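You operate a simulated robot arm through the tools that you are given. There is no shell and no other tool.

Carry out the task below with a simulated robot arm. There is one attempt and no reset: what you move stays moved.

Task
Warm the beige machine till it says READY, then bond the magnet on the green nameplate.
Fine: the orange switch is the heat; timer on LONG, lid shut, side lever down; wait for DONE and switch the heat off. Leave the lid shut, the lever down and the other magnets alone.

Only the result counts: the job must be done as asked and must still hold three seconds after the hand-in. Knocking over, shifting, dropping, spilling or breaking anything else fails it. Lids that push on must go on centred and level and be pressed home; caps that screw on are set level and turned clockwise until they are tight.

Robot
A 6-joint arm with a fingered hand, fixed in place. Base frame: the origin is at the foot of the arm, x ahead of it, y to its left, z up; the work surface is at about z = 806. Lengths are in mm, angles in degrees, forces in N, time in s.
With the tool pointing down near the work surface it reaches from about 340 to 740 mm from the base axis. Its first joint turns from -115.0 to 115.0 degrees. Payload 4 kg.
The tool frame sits at the grasp point between the pads (the TCP): z along the fingers, y along the line on which they close. The tips reach 26 mm beyond it. Largest opening 132 mm; the body of the gripper starts 73 mm behind the TCP. The gripper is a hand of 4 fingers: y runs from the thumb to the fingers, the wrist lies at [0, 0, -239] in the tool frame.
Orientation is that of the tool frame in the base frame, as a unit quaternion [x, y, z, w]. With the fingers straight down and closing along the base's y, the tool's x points along the base's -x, its y along +y and its z along -z.

Tools
- The arm moves only by the tool step_arm. Its argument "motion" is a list of rows, each an object of numbers (a shift or turn left out is 0): "dx", "dy", "dz": the shift along the base's x, y, z in mm; "ax", "ay", "az": the turn, a rotation vector about the base's x, y, z in degrees. In form: [{"dx": .., "dy": .., "dz": .., "ax": .., "ay": .., "az": ..}, ...]. A call has 1 to 20 rows; each row shifts and turns the commanded pose from where the row before left it. Rows are played at 5 a second. More than 50 mm and 8.6 degrees between two rows, and nothing of the call is played. A pose out of reach is approached as far as the arm can. The call stops where the force on the tool passes 90 N (or 10 N more than at its start, if that is more) or the arm is blocked; 0.2 s more then pass. In this call time passes only in rows, and 0.2 s behind the last. The reply holds the time, the measured pose of the TCP, the force on the tool along the base axes, the opening and the grip force, in the units named above and with some noise, with the torque about the TCP (base axes, N m) and any sound that the robot's microphone picked up, and new pictures: "show" is both (left out), scene, wrist or none.
- Cameras (640 x 400 px; columns grow to the right, rows downward): "scene" is fixed at [49, 501.1, 1486.3]; the picture's right is [-0.61, -0.79, 0.00], its down [-0.45, 0.34, -0.83] and it looks along [0.66, -0.50, -0.56] (base axes); focal length 309 px, centre (320, 200). "wrist" rides on the gripper at [68, 2, -97] in the tool frame; the picture's right is [-0.03, 1.00, 0.00], its down [-0.82, -0.02, -0.58] and it looks along [-0.58, -0.01, 0.82] (tool axes); focal length 270 px, centre (320, 200). There is no depth. A picture from a camera that has moved, and an enlarged one, comes with that camera's place and axes in the base frame and with its lens.
- move_column(by): slides the trunk up (or, below 0, down) by that many mm; the arm rides with it, the base frame stays. It gives what a move gives, with no picture.
- set_fingers(finger1, finger2, finger3, thumb_bend): sets how far each is bent, from 0 (flat) to 100 (curled in); at 30 the hand is open as for a grip, at 70 the pads meet at the TCP. One left out holds its place. A second passes; each finger stops where it meets its share of the squeeze, and holds until it gets a number again. It is the only way to open and close the hand. It gives what a move gives, with no picture; readings hold the bend of each and the force on the fingers (four entries, about 0 where the hand has none), thumb and palm.
- enlarge(camera, box): a new picture of the part [left, top, right, bottom] of that camera's present view, enlarged. No time passes.
- close_job(): hands the job in; it is judged then, once.

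Nothing tells you positions but the pictures and the camera data. Unless the task says otherwise, let go and move clear before handing in.

The tools are called as name(argument=value, ...) on one line, values as JSON. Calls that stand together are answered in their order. step_arm: Moves the arm, as the interface text tells. Its arguments: {"type":"object","properties":{"motion":{"type":"array","items":{"type":"object","properties":{"dx":{"type":"number"},"dy":{"type":"number"},"dz":{"type":"number"},"ax":{"type":"number"},"ay":{"type":"number"},"az":{"type":"number"}}}},"show":{"type":"string","enum":["both","scene","wrist","none"]}},"required":["motion"]} The other tools are called the same way: move_column (by) slides the trunk up or down; set_fingers (finger1, finger2, finger3, thumb_bend) moves the fingers one by one; enlarge (camera, box) takes an enlarged picture of a part of a camera's view; close_job () hands the job in.

At the start:

```text
t: 0.0
tcp_pos: [367.8, -75.2, 1297.8]
tool_rot: [0.0, 1.0, 0.0, 0.0]
force: [0.0, -0.6, 0.2]
ft_torque: [-0.01, 0.0, 0.02]
grip_width: 132.0
gripper_force: 0.0
shape: jaw
bend: [30.0, 30.0, 30.0, 30.0]
finger forces: [0.0, 0.0, 0.0, 0.0, 0.0, 0.0]
trunk travel left (down, up): [-900.0, 90.0]
```

scene: 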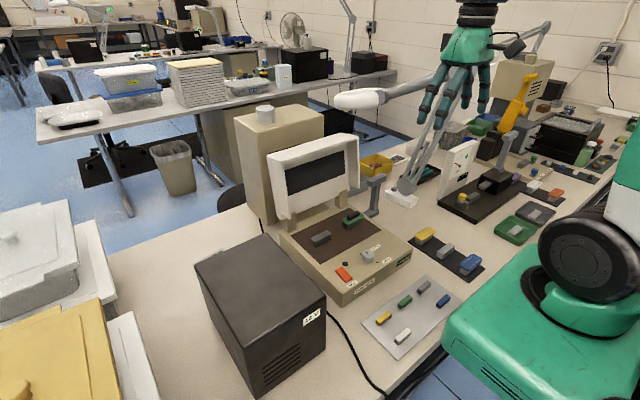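
wrist: 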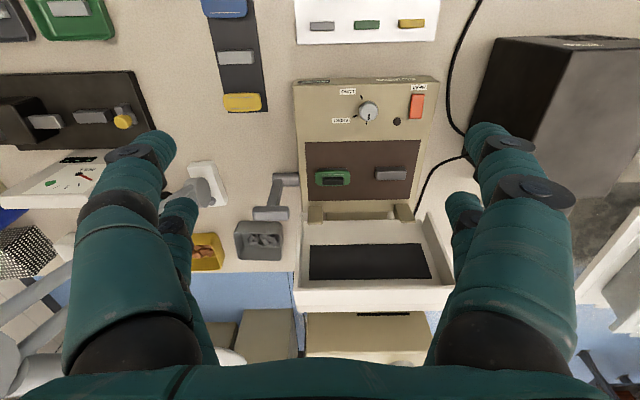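

I see a beige machine with an open lid, a knob, an orange switch, a side lever, and a heating bed holding a green nameplate. I'll look closer before moving.

enlarge(camera="scene", box=[230, 120, 430, 310])

enlarge(camera="wrist", box=[230, 60, 470, 210])

enlarge(camera="wrist", box=[180, 140, 460, 330])

enlarge(camera="scene", box=[340, 160, 520, 360])

```text
2.11 times, centred on (330, 215) of scene
camera zoom: at [49.0, 501.1, 1486.3], right [-0.61, -0.79, 0.0], down [-0.45, 0.34, -0.83], along [0.66, -0.5, -0.56], focal length 651 px, centre (299, 168)
```

zoom: 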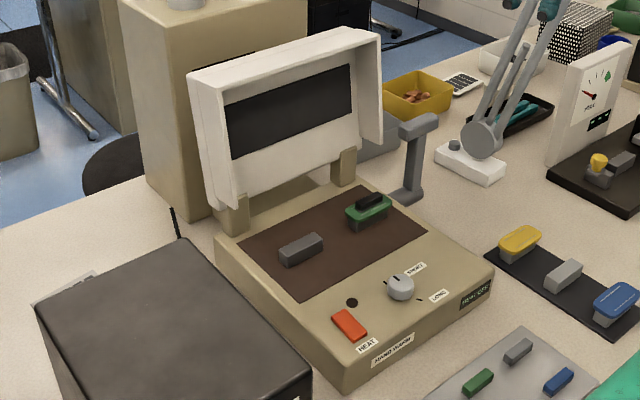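

```text
2.67 times, centred on (350, 135) of wrist
camera zoom: at [299.5, -73.6, 1394.7], right [0.03, 1.0, 0.0], down [0.82, -0.02, 0.58], along [0.58, -0.01, -0.82], focal length 721 px, centre (240, 373)
```

zoom: 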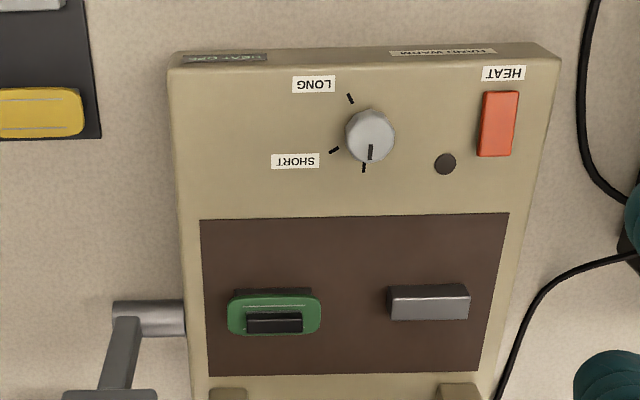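

```text
2.11 times, centred on (320, 235) of wrist
camera zoom: at [299.5, -73.6, 1394.7], right [0.03, 1.0, 0.0], down [0.82, -0.02, 0.58], along [0.58, -0.01, -0.82], focal length 569 px, centre (320, 126)
```

zoom: 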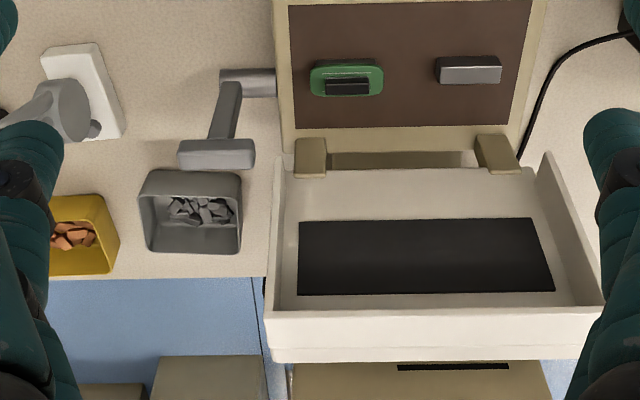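

```text
2.00 times, centred on (430, 260) of scene
camera zoom: at [49.0, 501.1, 1486.3], right [-0.61, -0.79, 0.0], down [-0.45, 0.34, -0.83], along [0.66, -0.5, -0.56], focal length 618 px, centre (100, 80)
```

zoom: 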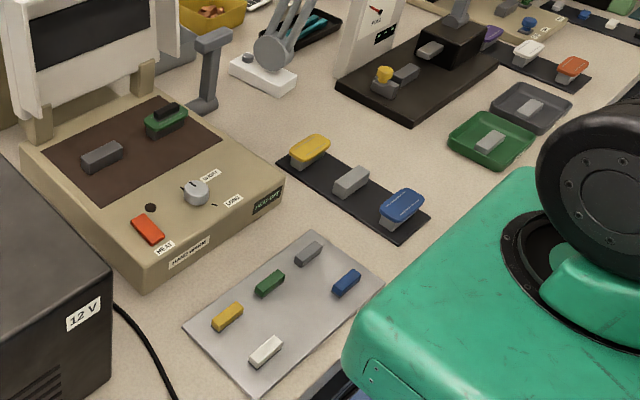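

The machine front faces the robot, with the timer knob pointing at its rest tick and the display apparently on the front face. I'll zoom in hard on the controls, the display, the nameplate and the lever.

enlarge(camera="wrist", box=[335, 75, 445, 145])

enlarge(camera="scene", box=[325, 235, 421, 305])

enlarge(camera="scene", box=[305, 165, 405, 255])

enlarge(camera="wrist", box=[230, 155, 430, 265])

enlarge(camera="scene", box=[255, 125, 375, 225])

enlarge(camera="scene", box=[410, 0, 530, 140])

```text
5.71 times, centred on (390, 110) of wrist
camera zoom: at [299.5, -73.6, 1394.7], right [0.03, 1.0, 0.0], down [0.82, -0.02, 0.58], along [0.58, -0.01, -0.82], focal length 1544 px, centre (-80, 714)
```

zoom: 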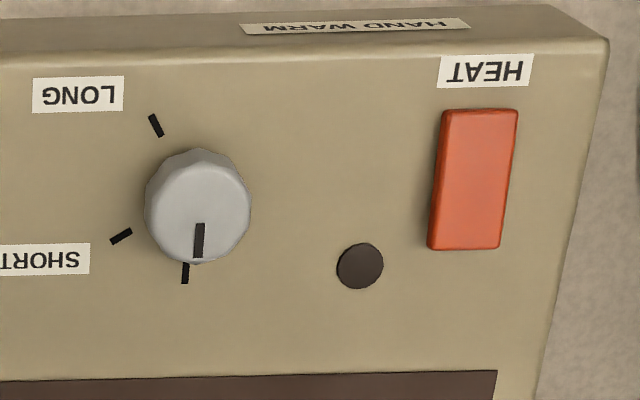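

```text
5.71 times, centred on (373, 270) of scene
camera zoom: at [49.0, 501.1, 1486.3], right [-0.61, -0.79, 0.0], down [-0.45, 0.34, -0.83], along [0.66, -0.5, -0.56], focal length 1767 px, centre (17, -200)
```

zoom: 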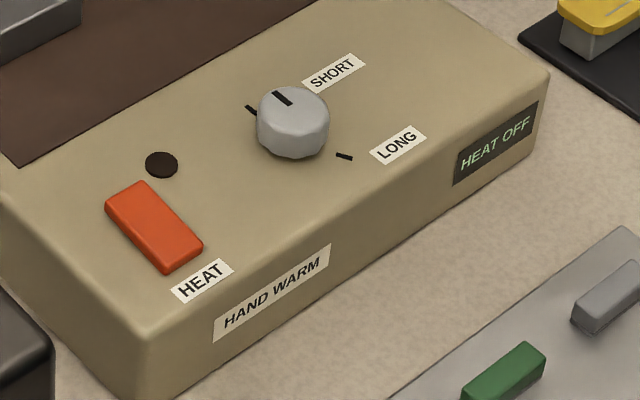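

```text
4.44 times, centred on (355, 210) of scene
camera zoom: at [49.0, 501.1, 1486.3], right [-0.61, -0.79, 0.0], down [-0.45, 0.34, -0.83], along [0.66, -0.5, -0.56], focal length 1374 px, centre (164, 156)
```

zoom: 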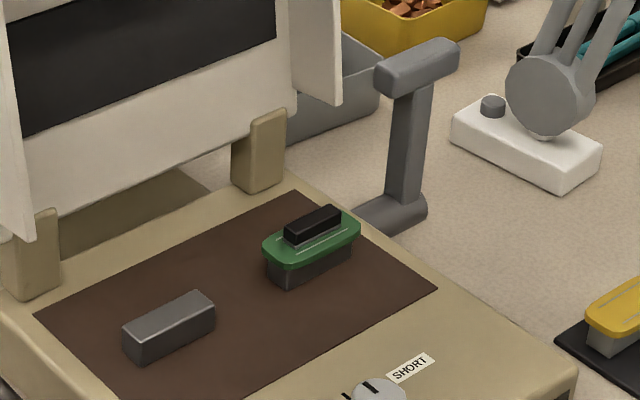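

```text
3.20 times, centred on (330, 210) of wrist
camera zoom: at [299.5, -73.6, 1394.7], right [0.03, 1.0, 0.0], down [0.82, -0.02, 0.58], along [0.58, -0.01, -0.82], focal length 865 px, centre (288, 168)
```

zoom: 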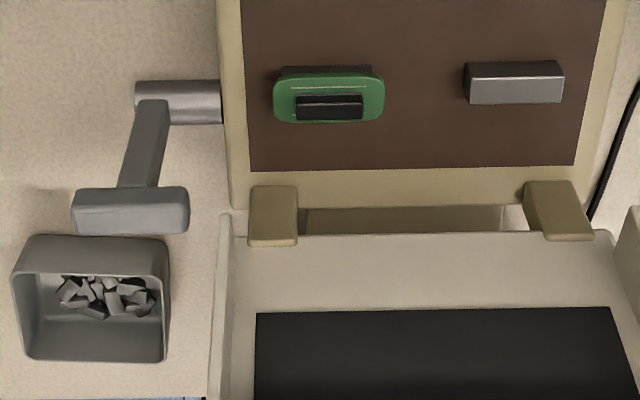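

```text
4.00 times, centred on (315, 175) of scene
camera zoom: at [49.0, 501.1, 1486.3], right [-0.61, -0.79, 0.0], down [-0.45, 0.34, -0.83], along [0.66, -0.5, -0.56], focal length 1237 px, centre (340, 300)
```

zoom: 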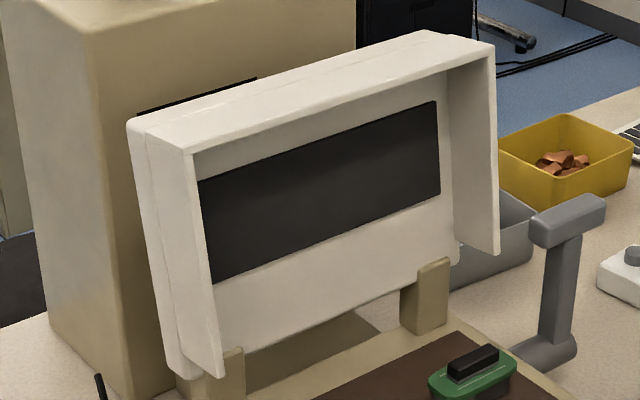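

```text
2.86 times, centred on (470, 70) of scene
camera zoom: at [49.0, 501.1, 1486.3], right [-0.61, -0.79, 0.0], down [-0.45, 0.34, -0.83], along [0.66, -0.5, -0.56], focal length 883 px, centre (-109, 571)
```

zoom: 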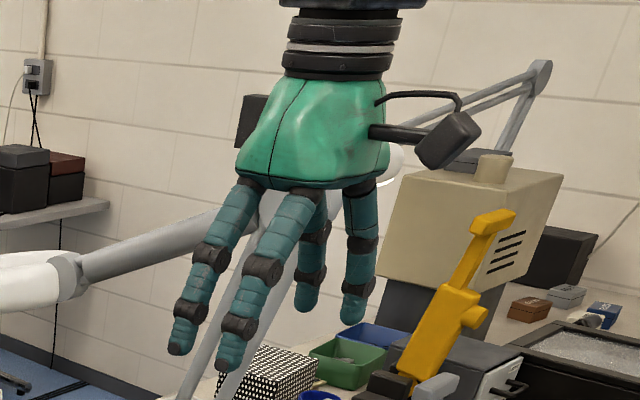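

The display reads HEAT OFF and the magnet already sits on the green nameplate in the bed. The knob is near (464, 19), the switch near (461, 112), and the lid leans open with its top near z = 1110. Before pressing anything I'll curl one finger to see how the hand moves.

set_fingers(finger1=100, finger2=30, finger3=30, thumb_bend=70)

enlarge(camera="wrist", box=[0, 0, 640, 400])

enlarge(camera="scene", box=[410, 0, 530, 140])

```text
t: 1.0
tcp_pos: [367.6, -75.5, 1298.8]
tool_rot: [0.0, 1.0, 0.0, 0.001]
force: [0.0, -0.3, -0.9]
ft_torque: [0.02, 0.02, 0.03]
grip_width: 7.0
gripper_force: 0.1
shape: fingers
bend: [85.0, 30.0, 30.0, 68.0]
finger forces: [0.0, 0.0, 0.1, 0.0, 0.0, 0.0]
trunk travel left (down, up): [-900.0, 90.0]
```

```text
1.00 times, centred on (320, 200) of wrist (not enlarged: the box is as wide or as high as the picture)
camera zoom: at [299.5, -73.5, 1394.7], right [0.03, 1.0, 0.0], down [0.82, -0.02, 0.58], along [0.58, -0.01, -0.82], focal length 270 px, centre (320, 200)
```

zoom: 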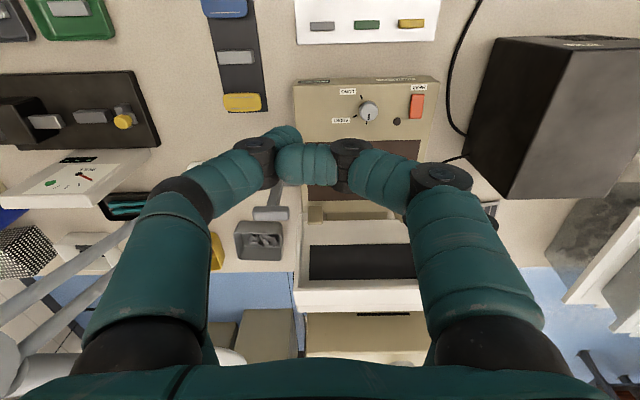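

```text
2.86 times, centred on (470, 70) of scene
camera zoom: at [49.0, 501.1, 1486.3], right [-0.61, -0.79, 0.0], down [-0.45, 0.34, -0.83], along [0.66, -0.5, -0.56], focal length 883 px, centre (-109, 571)
```

zoom: 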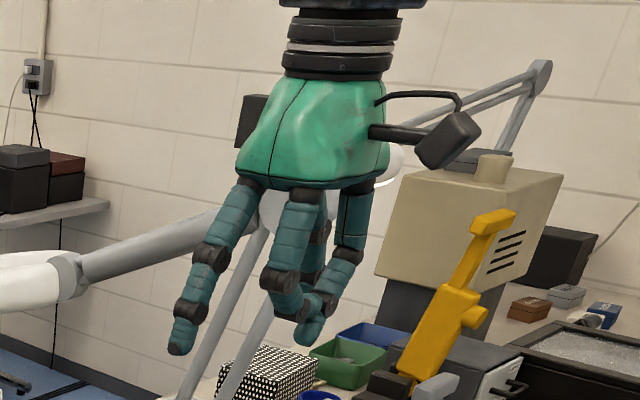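

Finger 1 is the +y finger nearest the wrist camera, and the thumb is its neighbour on the −y side. Next I'll find out which of the far pair are fingers 2 and 3.

set_fingers(finger1=30, finger2=100, finger3=30, thumb_bend=30)

enlarge(camera="wrist", box=[0, 0, 640, 400])

enlarge(camera="scene", box=[410, 0, 530, 140])

```text
t: 2.0
tcp_pos: [366.7, -75.1, 1298.1]
tool_rot: [0.0, 1.0, 0.0, 0.0]
force: [-0.6, -0.1, -0.4]
ft_torque: [0.01, 0.0, -0.03]
grip_width: 132.6
gripper_force: 0.0
shape: fingers
bend: [30.0, 100.0, 30.0, 30.0]
finger forces: [0.1, 0.0, 0.0, 0.0, 0.0, 0.1]
trunk travel left (down, up): [-900.0, 90.0]
```

```text
1.00 times, centred on (320, 200) of wrist (not enlarged: the box is as wide or as high as the picture)
camera zoom: at [299.5, -73.5, 1394.7], right [0.03, 1.0, 0.0], down [0.82, -0.02, 0.58], along [0.58, -0.01, -0.82], focal length 270 px, centre (320, 200)
```

zoom: 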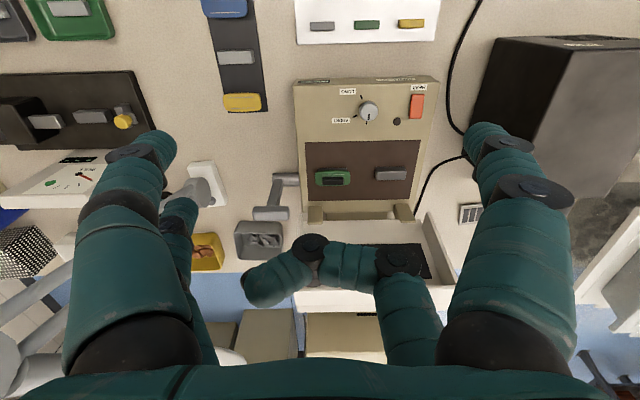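

```text
2.86 times, centred on (470, 70) of scene
camera zoom: at [49.0, 501.1, 1486.3], right [-0.61, -0.79, 0.0], down [-0.45, 0.34, -0.83], along [0.66, -0.5, -0.56], focal length 883 px, centre (-109, 571)
```

zoom: 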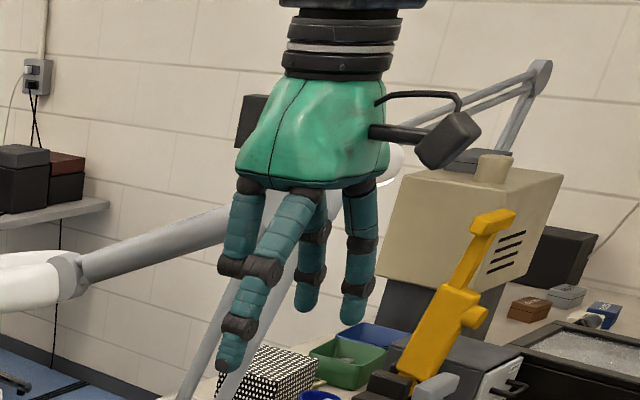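

Fingers 1 and 2 sit on the +y side, with the thumb and finger 3 on the −y side. Before choosing how to press the orange switch, I'll look closely at which of its ends is raised.

enlarge(camera="scene", box=[338, 258, 370, 290])

enlarge(camera="wrist", box=[400, 80, 440, 130])

set_fingers(finger1=65, finger2=100, finger3=10, thumb_bend=10)

enlarge(camera="wrist", box=[0, 0, 640, 400])

enlarge(camera="scene", box=[410, 0, 530, 140])

```text
12.50 times, centred on (354, 274) of scene
camera zoom: at [49.0, 501.1, 1486.3], right [-0.61, -0.79, 0.0], down [-0.45, 0.34, -0.83], along [0.66, -0.5, -0.56], focal length 3865 px, centre (-105, -725)
```

zoom: 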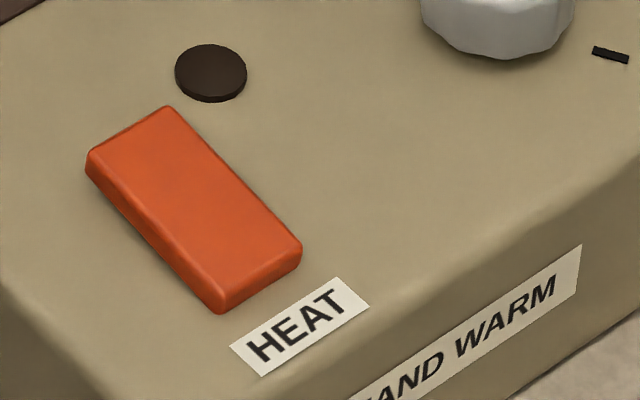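

```text
8.00 times, centred on (420, 105) of wrist
camera zoom: at [299.5, -73.5, 1394.7], right [0.03, 1.0, 0.0], down [0.82, -0.02, 0.58], along [0.58, -0.01, -0.82], focal length 2162 px, centre (-480, 960)
```

zoom: 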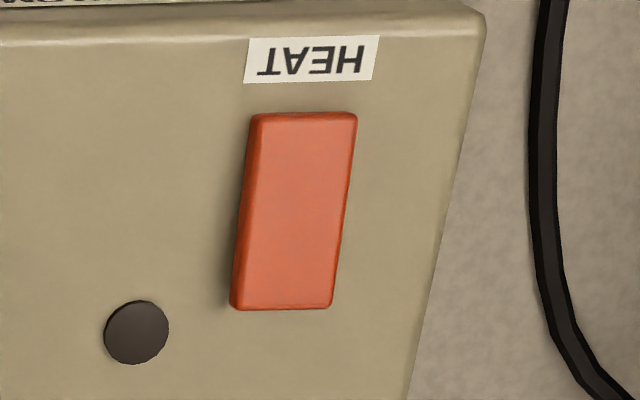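

```text
t: 3.0
tcp_pos: [366.4, -76.1, 1298.7]
tool_rot: [-0.001, 1.0, 0.0, 0.0]
force: [-0.3, 0.3, 0.7]
ft_torque: [0.03, 0.01, -0.01]
grip_width: 95.7
gripper_force: 0.0
shape: fingers
bend: [65.0, 100.0, 10.0, 10.0]
finger forces: [0.0, 0.0, 0.0, 0.0, 0.0, 0.1]
trunk travel left (down, up): [-900.0, 90.0]
```

```text
1.00 times, centred on (320, 200) of wrist (not enlarged: the box is as wide or as high as the picture)
camera zoom: at [299.5, -73.5, 1394.7], right [0.03, 1.0, 0.0], down [0.82, -0.02, 0.58], along [0.58, -0.01, -0.82], focal length 270 px, centre (320, 200)
```

zoom: 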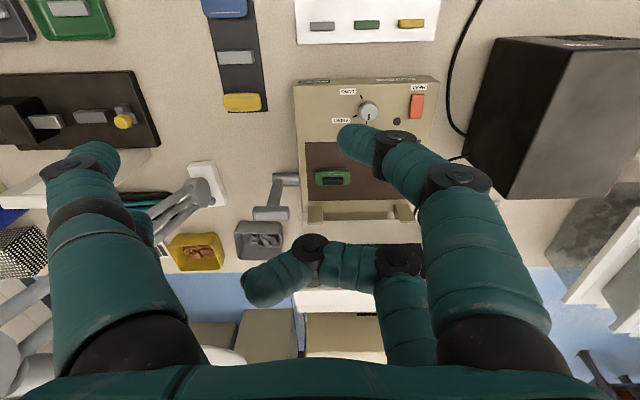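

```text
2.86 times, centred on (470, 70) of scene
camera zoom: at [49.0, 501.1, 1486.3], right [-0.61, -0.79, 0.0], down [-0.45, 0.34, -0.83], along [0.66, -0.5, -0.56], focal length 883 px, centre (-109, 571)
```

zoom: 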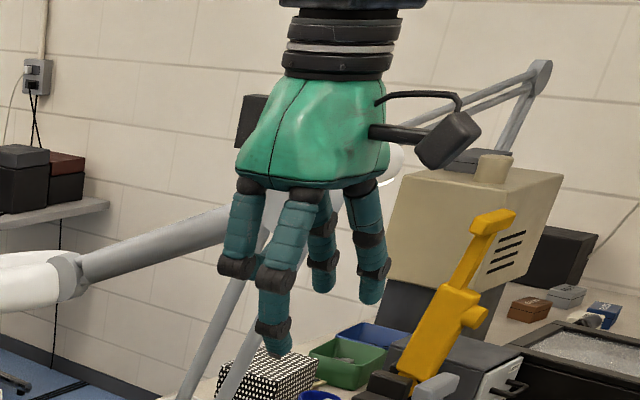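

The switch is a rocker: its far end is about 5 mm higher than the end by the label, so pressing the far end near x = 475 should turn it on. I'll turn the hand −90° so the thumb side hangs off the front of the machine, and move finger 1 over the switch from above.

step_arm(motion=[{"az": -8.2, "dx": 9, "dy": 17, "dz": -25}, {"az": -8.2, "dx": 9, "dy": 17, "dz": -25}, {"az": -8.2, "dx": 9, "dy": 17, "dz": -25}, {"az": -8.2, "dx": 9, "dy": 17, "dz": -25}, {"az": -8.2, "dx": 9, "dy": 17, "dz": -25}, {"az": -8.2, "dx": 9, "dy": 17, "dz": -25}, {"az": -8.2, "dx": 9, "dy": 17, "dz": -25}, {"az": -8.2, "dx": 9, "dy": 17, "dz": -25}, {"az": -8.2, "dx": 9, "dy": 17, "dz": -25}, {"az": -8.2, "dx": 9, "dy": 17, "dz": -25}, {"az": -8.0, "dx": 3, "dy": 0, "dz": 0}])

```text
t: 5.4
tcp_pos: [460.4, 94.3, 1049.0]
tool_rot: [0.707, 0.707, 0.0, 0.0]
force: [0.0, 0.4, -0.4]
ft_torque: [-0.04, 0.03, 0.04]
grip_width: 95.8
gripper_force: 0.1
shape: fingers
bend: [65.0, 100.0, 10.0, 10.0]
finger forces: [0.0, 0.0, 0.1, 0.0, 0.1, 0.0]
trunk travel left (down, up): [-900.0, 90.0]
camera wrist: at [462.0, 162.5, 1145.3], right [1.0, -0.03, 0.0], down [-0.02, -0.82, 0.58], along [-0.02, -0.58, -0.82], focal length 270 px, centre (320, 200)
```

scene: 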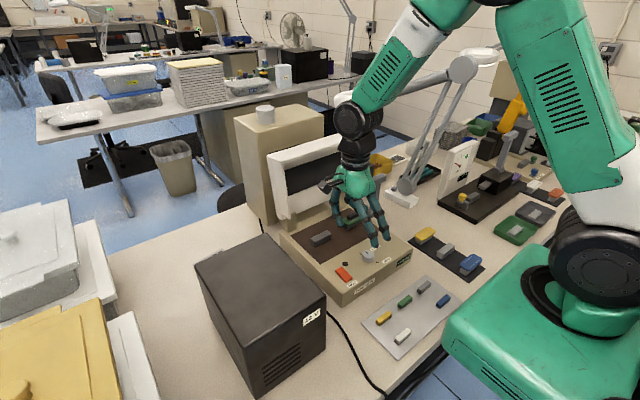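
wrist: 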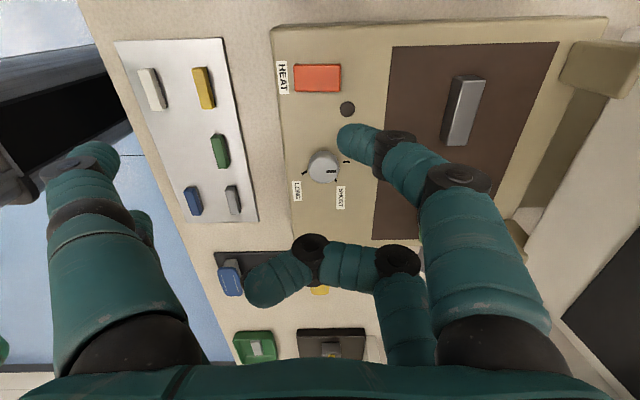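

The hand is above the switch: I put finger 1's tip near (474, 112) and the raised switch end near (477, 109). I'll go down to just above it and check.

step_arm(motion=[{"dy": -1, "dz": -40}, {"dy": -1, "dz": -40}, {"dy": -1, "dz": -37}])

enlarge(camera="scene", box=[310, 200, 420, 300])

enlarge(camera="wrist", box=[240, 20, 440, 200])

```text
t: 6.2
tcp_pos: [458.6, 86.7, 931.4]
tool_rot: [0.707, 0.707, -0.001, -0.001]
force: [0.6, 0.2, -0.3]
ft_torque: [0.01, -0.04, 0.0]
grip_width: 95.6
gripper_force: 0.1
shape: fingers
bend: [65.0, 100.0, 10.0, 10.0]
finger forces: [0.0, 0.0, 0.0, 0.0, 0.0, 0.1]
trunk travel left (down, up): [-900.0, 90.0]
camera wrist: at [461.1, 155.2, 1028.6], right [1.0, -0.03, 0.0], down [-0.02, -0.82, 0.58], along [-0.02, -0.58, -0.82], focal length 270 px, centre (320, 200)
```

scene: 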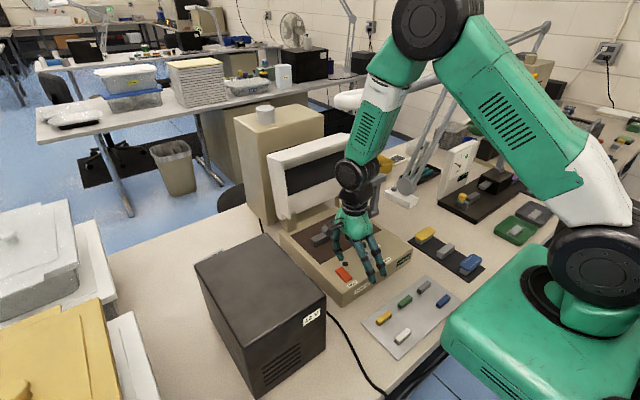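
wrist: 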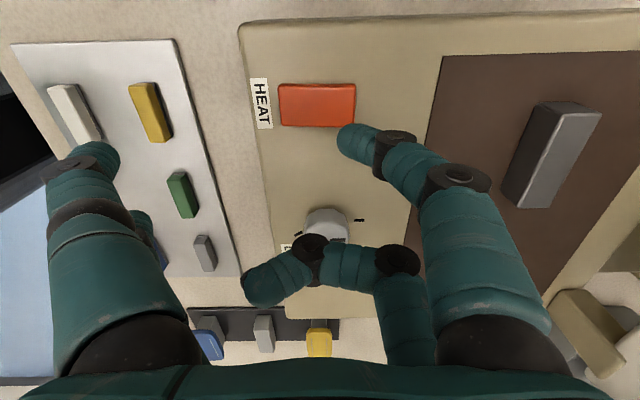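

```text
4.00 times, centred on (365, 250) of scene
camera zoom: at [49.0, 501.1, 1486.3], right [-0.61, -0.79, 0.0], down [-0.45, 0.34, -0.83], along [0.66, -0.5, -0.56], focal length 1237 px, centre (140, 0)
```

zoom: 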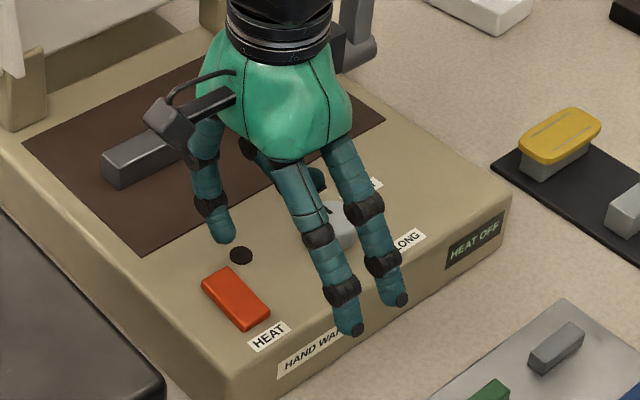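

```text
2.22 times, centred on (340, 110) of wrist
camera zoom: at [461.1, 155.2, 1028.6], right [1.0, -0.03, 0.0], down [-0.02, -0.82, 0.58], along [-0.02, -0.58, -0.82], focal length 601 px, centre (276, 400)
```

zoom: 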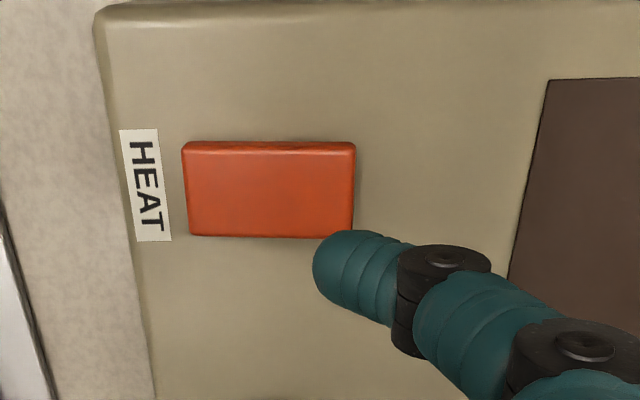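

The fingertip is about 35 mm above the raised end and a few mm short in y. I'll shift it +4 mm and lower it in small steps, watching the force.

step_arm(motion=[{"dy": 4, "dz": -15}, {"dz": -10}, {"dz": -4}, {"dz": -2}, {"dz": 0}])

enlarge(camera="scene", box=[310, 200, 420, 300])

enlarge(camera="wrist", box=[240, 20, 440, 200])

```text
t: 7.4
tcp_pos: [461.0, 93.2, 898.8]
tool_rot: [0.707, 0.707, 0.0, -0.001]
force: [-0.5, -0.1, -0.6]
ft_torque: [0.01, 0.04, -0.02]
grip_width: 95.6
gripper_force: 0.1
shape: fingers
bend: [65.0, 100.0, 10.0, 10.0]
finger forces: [0.0, 0.0, 0.1, 0.0, 0.0, 0.0]
trunk travel left (down, up): [-900.0, 90.0]
camera wrist: at [461.8, 163.4, 995.6], right [1.0, -0.03, 0.0], down [-0.02, -0.82, 0.58], along [-0.01, -0.58, -0.82], focal length 270 px, centre (320, 200)
```

scene: 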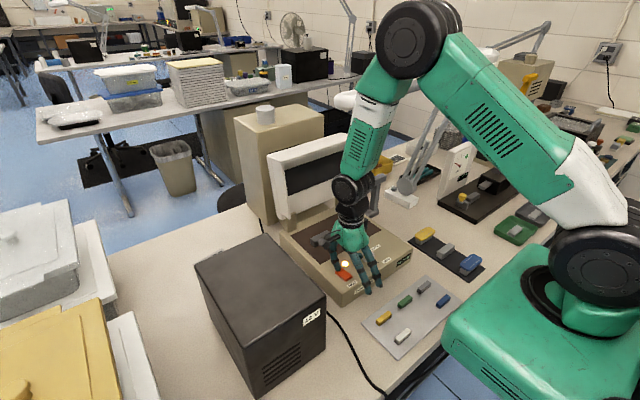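
wrist: 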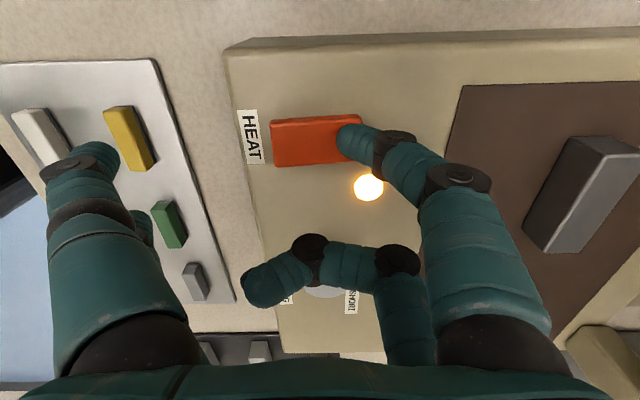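

```text
4.00 times, centred on (365, 250) of scene
camera zoom: at [49.0, 501.1, 1486.3], right [-0.61, -0.79, 0.0], down [-0.45, 0.34, -0.83], along [0.66, -0.5, -0.56], focal length 1237 px, centre (140, 0)
```

zoom: 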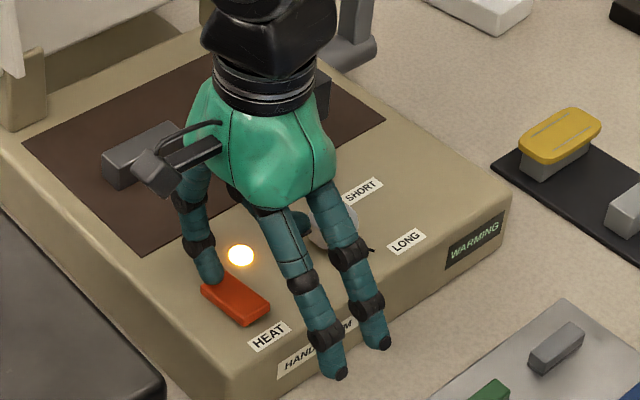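

```text
2.22 times, centred on (340, 110) of wrist
camera zoom: at [461.8, 163.4, 995.6], right [1.0, -0.03, 0.0], down [-0.02, -0.82, 0.58], along [-0.01, -0.58, -0.82], focal length 601 px, centre (276, 400)
```

zoom: 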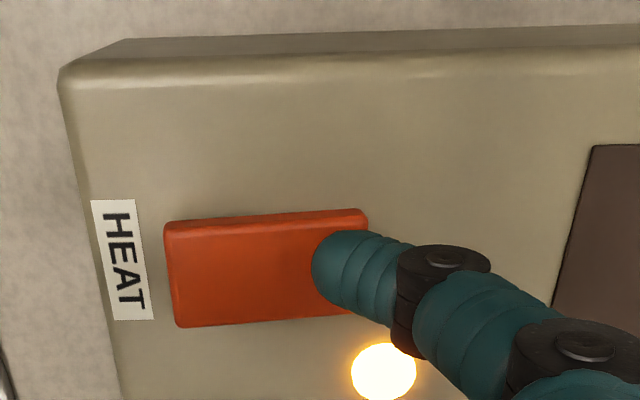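

The display now says WARMING and the lamp is lit, so the heat is on. I'll lift clear, then shape the hand for the knob while it warms.

step_arm(motion=[{"dz": 30}, {"dz": 40}, {"dz": 40, "dx": 0, "dy": -30}, {"dy": -40, "dz": 10}], show="none")

set_fingers(finger1=50, finger2=50, finger3=50, thumb_bend=50)

enlarge(camera="scene", box=[310, 180, 430, 300])

enlarge(camera="wrist", box=[0, 0, 640, 400])

```text
t: 8.4
tcp_pos: [462.0, 23.1, 1018.3]
tool_rot: [0.707, 0.707, 0.0, 0.0]
force: [-0.5, -0.6, -0.3]
ft_torque: [-0.01, 0.0, 0.01]
grip_width: 95.6
gripper_force: 0.2
shape: fingers
bend: [65.0, 100.0, 10.0, 10.0]
finger forces: [0.1, 0.1, 0.0, 0.0, 0.1, 0.1]
trunk travel left (down, up): [-900.0, 90.0]
```

```text
t: 9.4
tcp_pos: [462.3, 23.8, 1018.9]
tool_rot: [0.707, 0.707, 0.0, 0.0]
force: [0.0, -0.1, -0.6]
ft_torque: [0.0, -0.03, 0.01]
grip_width: 66.0
gripper_force: 0.0
shape: fingers
bend: [50.0, 50.0, 50.0, 50.0]
finger forces: [0.0, 0.0, 0.1, 0.0, 0.0, 0.1]
trunk travel left (down, up): [-900.0, 90.0]
```

```text
3.33 times, centred on (370, 240) of scene
camera zoom: at [49.0, 501.1, 1486.3], right [-0.61, -0.79, 0.0], down [-0.45, 0.34, -0.83], along [0.66, -0.5, -0.56], focal length 1031 px, centre (153, 67)
```

zoom: 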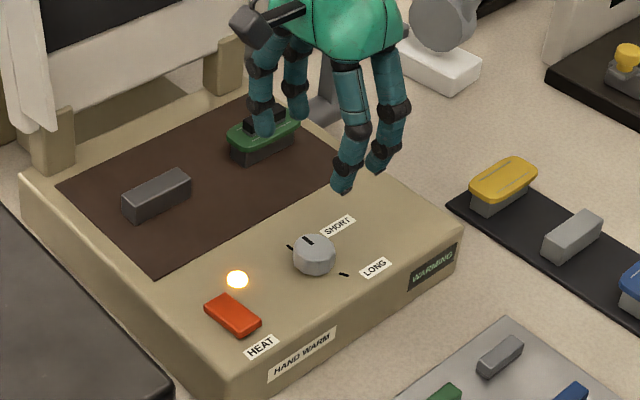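

```text
1.00 times, centred on (320, 200) of wrist (not enlarged: the box is as wide or as high as the picture)
camera zoom: at [463.9, 93.3, 1115.7], right [1.0, -0.03, 0.0], down [-0.02, -0.82, 0.58], along [-0.01, -0.58, -0.82], focal length 270 px, centre (320, 200)
```

zoom: 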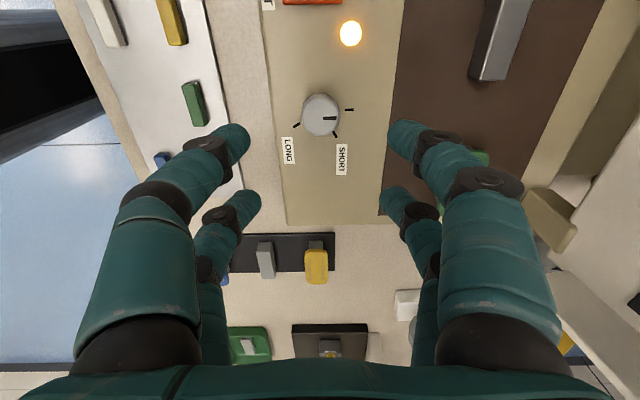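

WARMING is still shown and the hand is open about 66 mm. I'll zoom in on the knob from here to pin down its centre and tick angles.

enlarge(camera="wrist", box=[270, 80, 370, 160])

enlarge(camera="scene", box=[350, 240, 380, 270])

```text
5.00 times, centred on (320, 120) of wrist
camera zoom: at [463.9, 93.3, 1115.7], right [1.0, -0.03, 0.0], down [-0.02, -0.82, 0.58], along [-0.01, -0.58, -0.82], focal length 1351 px, centre (320, 600)
```

zoom: 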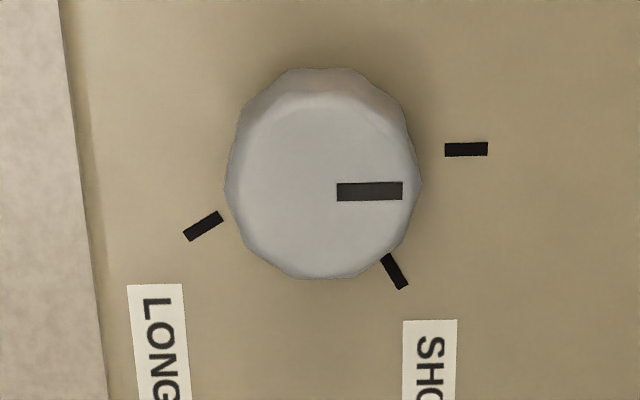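

```text
13.33 times, centred on (365, 255) of scene
camera zoom: at [49.0, 501.1, 1486.3], right [-0.61, -0.79, 0.0], down [-0.45, 0.34, -0.83], along [0.66, -0.5, -0.56], focal length 4122 px, centre (-280, -533)
```

zoom: 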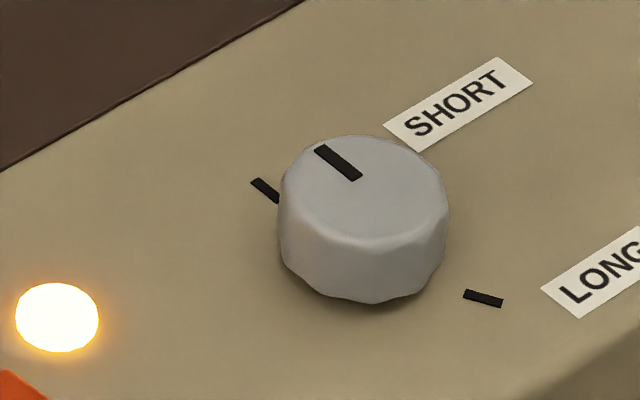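

The knob centre comes out near (464, 14–15), and LONG is about 150° clockwise from the pointer. I'll turn the hand back through 165° above the knob, so I can grip it and make the whole turn in one go.

step_arm(motion=[{"az": 8.25, "dx": 1.5, "dy": -9}, {"az": 8.25}, {"az": 8.25}, {"az": 8.25}, {"az": 8.25}, {"az": 8.25}, {"az": 8.25}, {"az": 8.25}, {"az": 8.25}, {"az": 8.25}, {"az": 8.25}, {"az": 8.25}, {"az": 8.25}, {"az": 8.25}, {"az": 8.25}, {"az": 8.25}, {"az": 8.25}, {"az": 8.25}, {"az": 8.25}, {"az": 8.25}])

enlarge(camera="scene", box=[310, 180, 430, 300])

```text
t: 13.6
tcp_pos: [462.0, 15.9, 1019.3]
tool_rot: [-0.61, 0.793, 0.0, 0.001]
force: [0.2, -0.5, 0.4]
ft_torque: [-0.01, 0.02, -0.04]
grip_width: 65.5
gripper_force: 0.0
shape: fingers
bend: [50.0, 50.0, 50.0, 50.0]
finger forces: [0.0, 0.1, 0.1, 0.1, 0.1, 0.0]
trunk travel left (down, up): [-900.0, 90.0]
camera wrist: at [442.9, -49.1, 1116.9], right [-0.96, 0.28, 0.0], down [0.23, 0.78, 0.58], along [0.16, 0.55, -0.82], focal length 270 px, centre (320, 200)
```

scene: 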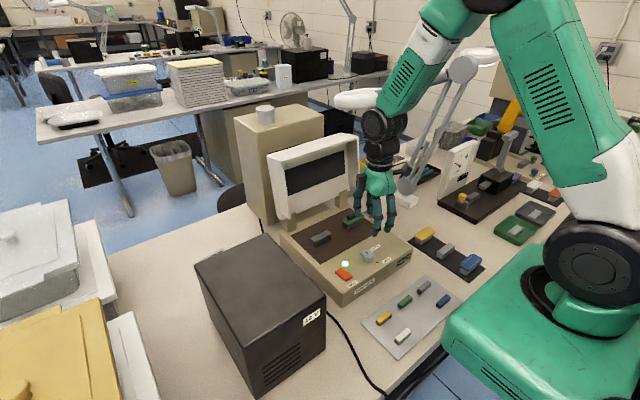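
wrist: 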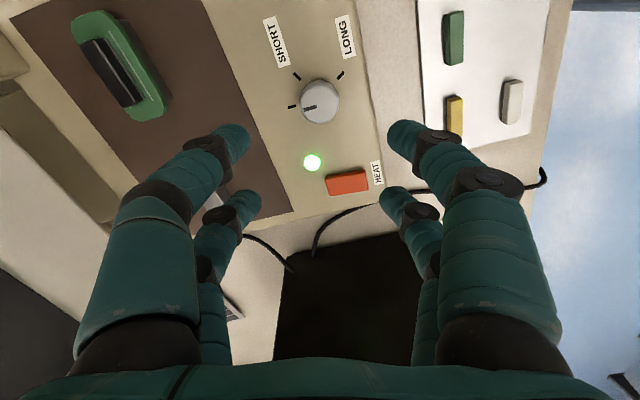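

```text
3.33 times, centred on (370, 240) of scene
camera zoom: at [49.0, 501.1, 1486.3], right [-0.61, -0.79, 0.0], down [-0.45, 0.34, -0.83], along [0.66, -0.5, -0.56], focal length 1031 px, centre (153, 67)
```

zoom: 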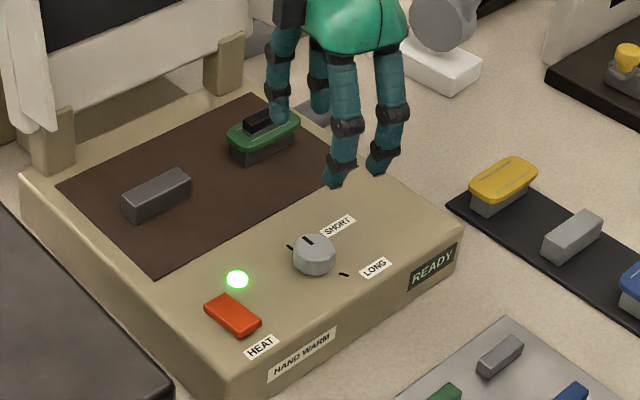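

READY is showing and the hand is at +75° above the knob. I'll descend around the knob, then check its centring from both cameras.

step_arm(motion=[{"dx": 1, "dy": -1.5, "dz": -45}, {"dz": -40}, {"dz": -15}, {"dz": 0}])

enlarge(camera="scene", box=[325, 200, 425, 290])

```text
t: 14.6
tcp_pos: [465.6, 13.5, 923.3]
tool_rot: [-0.609, 0.793, 0.0, 0.001]
force: [0.2, 0.0, -0.3]
ft_torque: [0.01, 0.02, 0.01]
grip_width: 65.9
gripper_force: 0.1
shape: fingers
bend: [50.0, 50.0, 50.0, 50.0]
finger forces: [0.1, 0.0, 0.0, 0.1, 0.1, 0.0]
trunk travel left (down, up): [-900.0, 90.0]
camera wrist: at [446.3, -51.6, 1019.0], right [-0.96, 0.28, 0.0], down [0.23, 0.78, 0.58], along [0.16, 0.55, -0.82], focal length 270 px, centre (320, 200)
```

scene: 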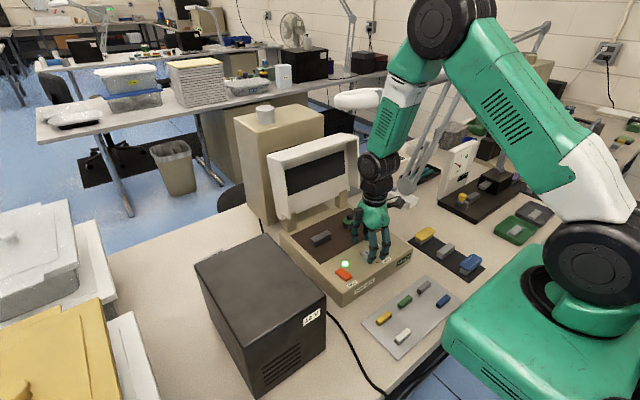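
wrist: 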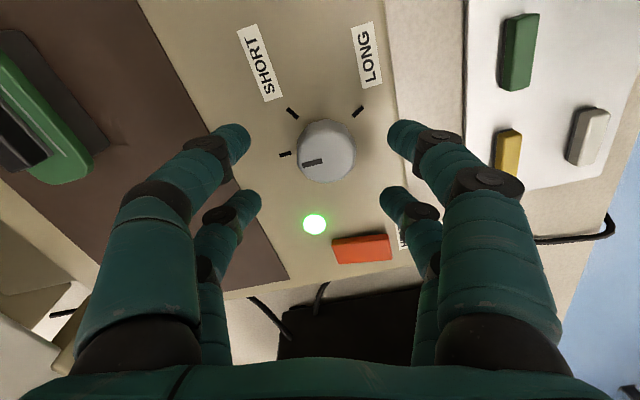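

```text
4.44 times, centred on (375, 245) of scene
camera zoom: at [49.0, 501.1, 1486.3], right [-0.61, -0.79, 0.0], down [-0.45, 0.34, -0.83], along [0.66, -0.5, -0.56], focal length 1374 px, centre (76, 0)
```

zoom: 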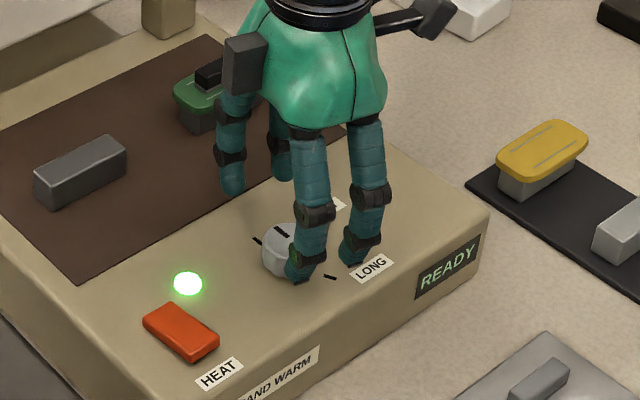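

The fingers straddle the knob, but the tool axis is about 3 mm off toward +x and −y. I'll correct that while lowering until the tips are alongside the knob.

step_arm(motion=[{"dx": -3, "dy": 2.5, "dz": -8}, {"dz": -8}, {"dz": -6}, {"dz": -4}, {"dz": 0}, {"dz": 0}])

enlarge(camera="scene", box=[335, 210, 415, 280])

enlarge(camera="wrist", box=[220, 100, 420, 230])

```text
t: 16.0
tcp_pos: [460.8, 16.6, 894.6]
tool_rot: [-0.609, 0.793, 0.0, 0.0]
force: [0.3, 0.3, 0.4]
ft_torque: [0.01, 0.0, -0.02]
grip_width: 65.7
gripper_force: 0.0
shape: fingers
bend: [50.0, 50.0, 50.0, 50.0]
finger forces: [0.1, 0.1, 0.0, 0.0, 0.0, 0.0]
trunk travel left (down, up): [-900.0, 90.0]
camera wrist: at [441.4, -48.6, 991.3], right [-0.96, 0.28, 0.0], down [0.23, 0.78, 0.58], along [0.16, 0.55, -0.82], focal length 270 px, centre (320, 200)
```

scene: 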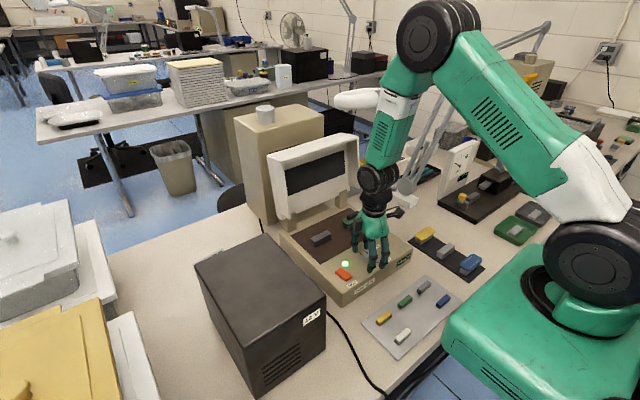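
wrist: 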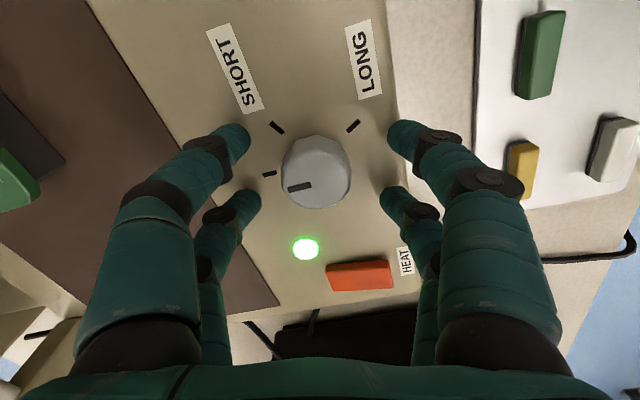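

```text
5.71 times, centred on (375, 245) of scene
camera zoom: at [49.0, 501.1, 1486.3], right [-0.61, -0.79, 0.0], down [-0.45, 0.34, -0.83], along [0.66, -0.5, -0.56], focal length 1767 px, centre (6, -57)
```

zoom: 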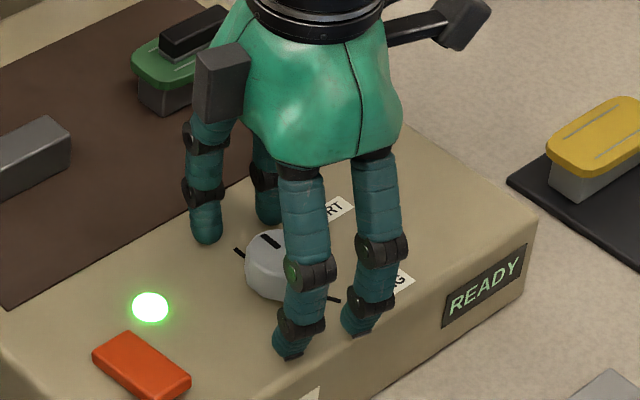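

```text
3.08 times, centred on (320, 165) of wrist
camera zoom: at [441.4, -48.6, 991.3], right [-0.96, 0.28, 0.0], down [0.23, 0.78, 0.58], along [0.16, 0.55, -0.82], focal length 832 px, centre (320, 308)
```

zoom: 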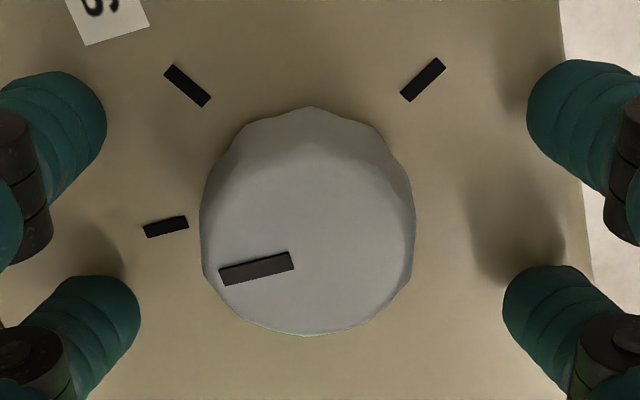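

The fingers are around the knob, centred to within 2 mm. I'll nudge +1.5 mm in x, go down 3 mm, and close gently.

step_arm(motion=[{"dx": 1.5, "dz": -3}, {"dz": 0}, {"dz": 0}], show="none")

set_fingers(finger1=57, finger2=57, finger3=57, thumb_bend=57)

enlarge(camera="wrist", box=[220, 100, 420, 230])

enlarge(camera="scene", box=[335, 210, 415, 280])

```text
t: 16.8
tcp_pos: [461.4, 16.0, 892.9]
tool_rot: [-0.609, 0.793, -0.001, 0.002]
force: [-1.6, -3.7, 23.8]
ft_torque: [0.04, 0.42, 0.06]
grip_width: 66.5
gripper_force: 12.5
shape: fingers
bend: [51.0, 50.0, 51.0, 50.0]
finger forces: [9.8, 6.9, 5.8, 0.0, 1.5, 0.0]
trunk travel left (down, up): [-900.0, 90.0]
```

```text
t: 17.8
tcp_pos: [459.2, 18.0, 892.4]
tool_rot: [-0.609, 0.793, 0.0, 0.0]
force: [-5.0, 0.1, 32.4]
ft_torque: [0.33, 0.79, 0.07]
grip_width: 55.8
gripper_force: 16.5
shape: fingers
bend: [52.0, 53.0, 53.0, 56.0]
finger forces: [12.9, 12.1, 7.1, 0.0, 1.1, 0.0]
trunk travel left (down, up): [-900.0, 90.0]
```

```text
3.08 times, centred on (320, 165) of wrist
camera zoom: at [441.3, -48.2, 989.1], right [-0.96, 0.28, 0.0], down [0.23, 0.78, 0.58], along [0.17, 0.55, -0.82], focal length 832 px, centre (320, 308)
```

zoom: 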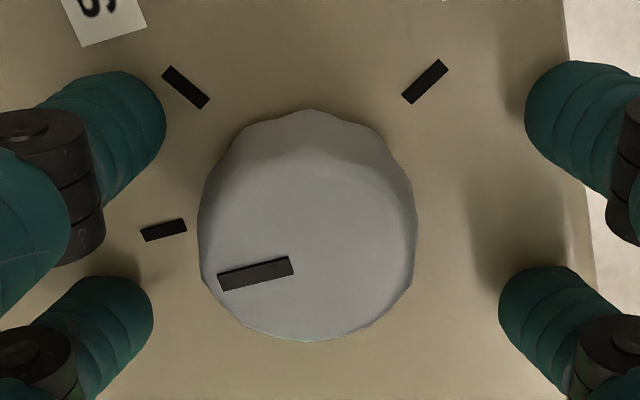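

```text
5.71 times, centred on (375, 245) of scene
camera zoom: at [49.0, 501.1, 1486.3], right [-0.61, -0.79, 0.0], down [-0.45, 0.34, -0.83], along [0.66, -0.5, -0.56], focal length 1767 px, centre (6, -57)
```

zoom: 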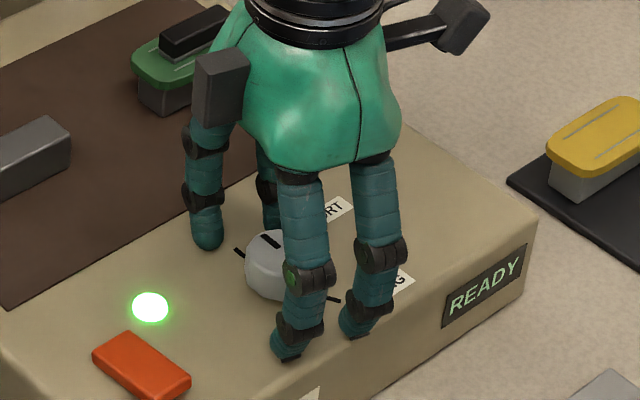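

The fingertips already rest on the panel at this height, giving 24–32 N upward, so they reach about 34 mm below the TCP. I'll raise 5 mm and then close on the knob.

step_arm(motion=[{"dz": 3}, {"dz": 2}, {"dz": 0}], show="none")

set_fingers(finger1=57, finger2=57, finger3=57, thumb_bend=57)

enlarge(camera="wrist", box=[220, 100, 420, 230])

```text
t: 18.6
tcp_pos: [462.5, 16.8, 896.5]
tool_rot: [-0.609, 0.793, 0.0, 0.0]
force: [-1.1, -0.4, 0.1]
ft_torque: [0.03, 0.0, 0.01]
grip_width: 46.2
gripper_force: 0.1
shape: fingers
bend: [56.0, 56.0, 56.0, 56.0]
finger forces: [0.0, 0.1, 0.0, 0.0, 0.0, 0.0]
trunk travel left (down, up): [-900.0, 90.0]
```

```text
t: 19.6
tcp_pos: [461.7, 17.2, 896.4]
tool_rot: [-0.609, 0.793, -0.001, 0.0]
force: [0.0, -0.4, 0.5]
ft_torque: [0.02, -0.01, 0.02]
grip_width: 46.2
gripper_force: 0.0
shape: fingers
bend: [56.0, 56.0, 56.0, 56.0]
finger forces: [0.1, 0.0, 0.0, 0.0, 0.1, 0.0]
trunk travel left (down, up): [-900.0, 90.0]
```

```text
3.08 times, centred on (320, 165) of wrist
camera zoom: at [442.9, -47.7, 993.1], right [-0.96, 0.28, 0.0], down [0.23, 0.78, 0.58], along [0.16, 0.55, -0.82], focal length 832 px, centre (320, 308)
```

zoom: 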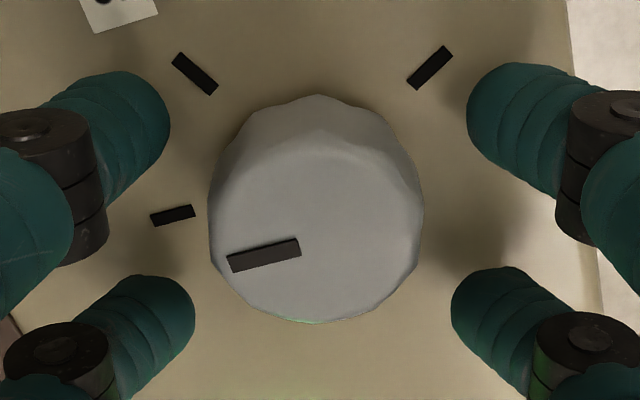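

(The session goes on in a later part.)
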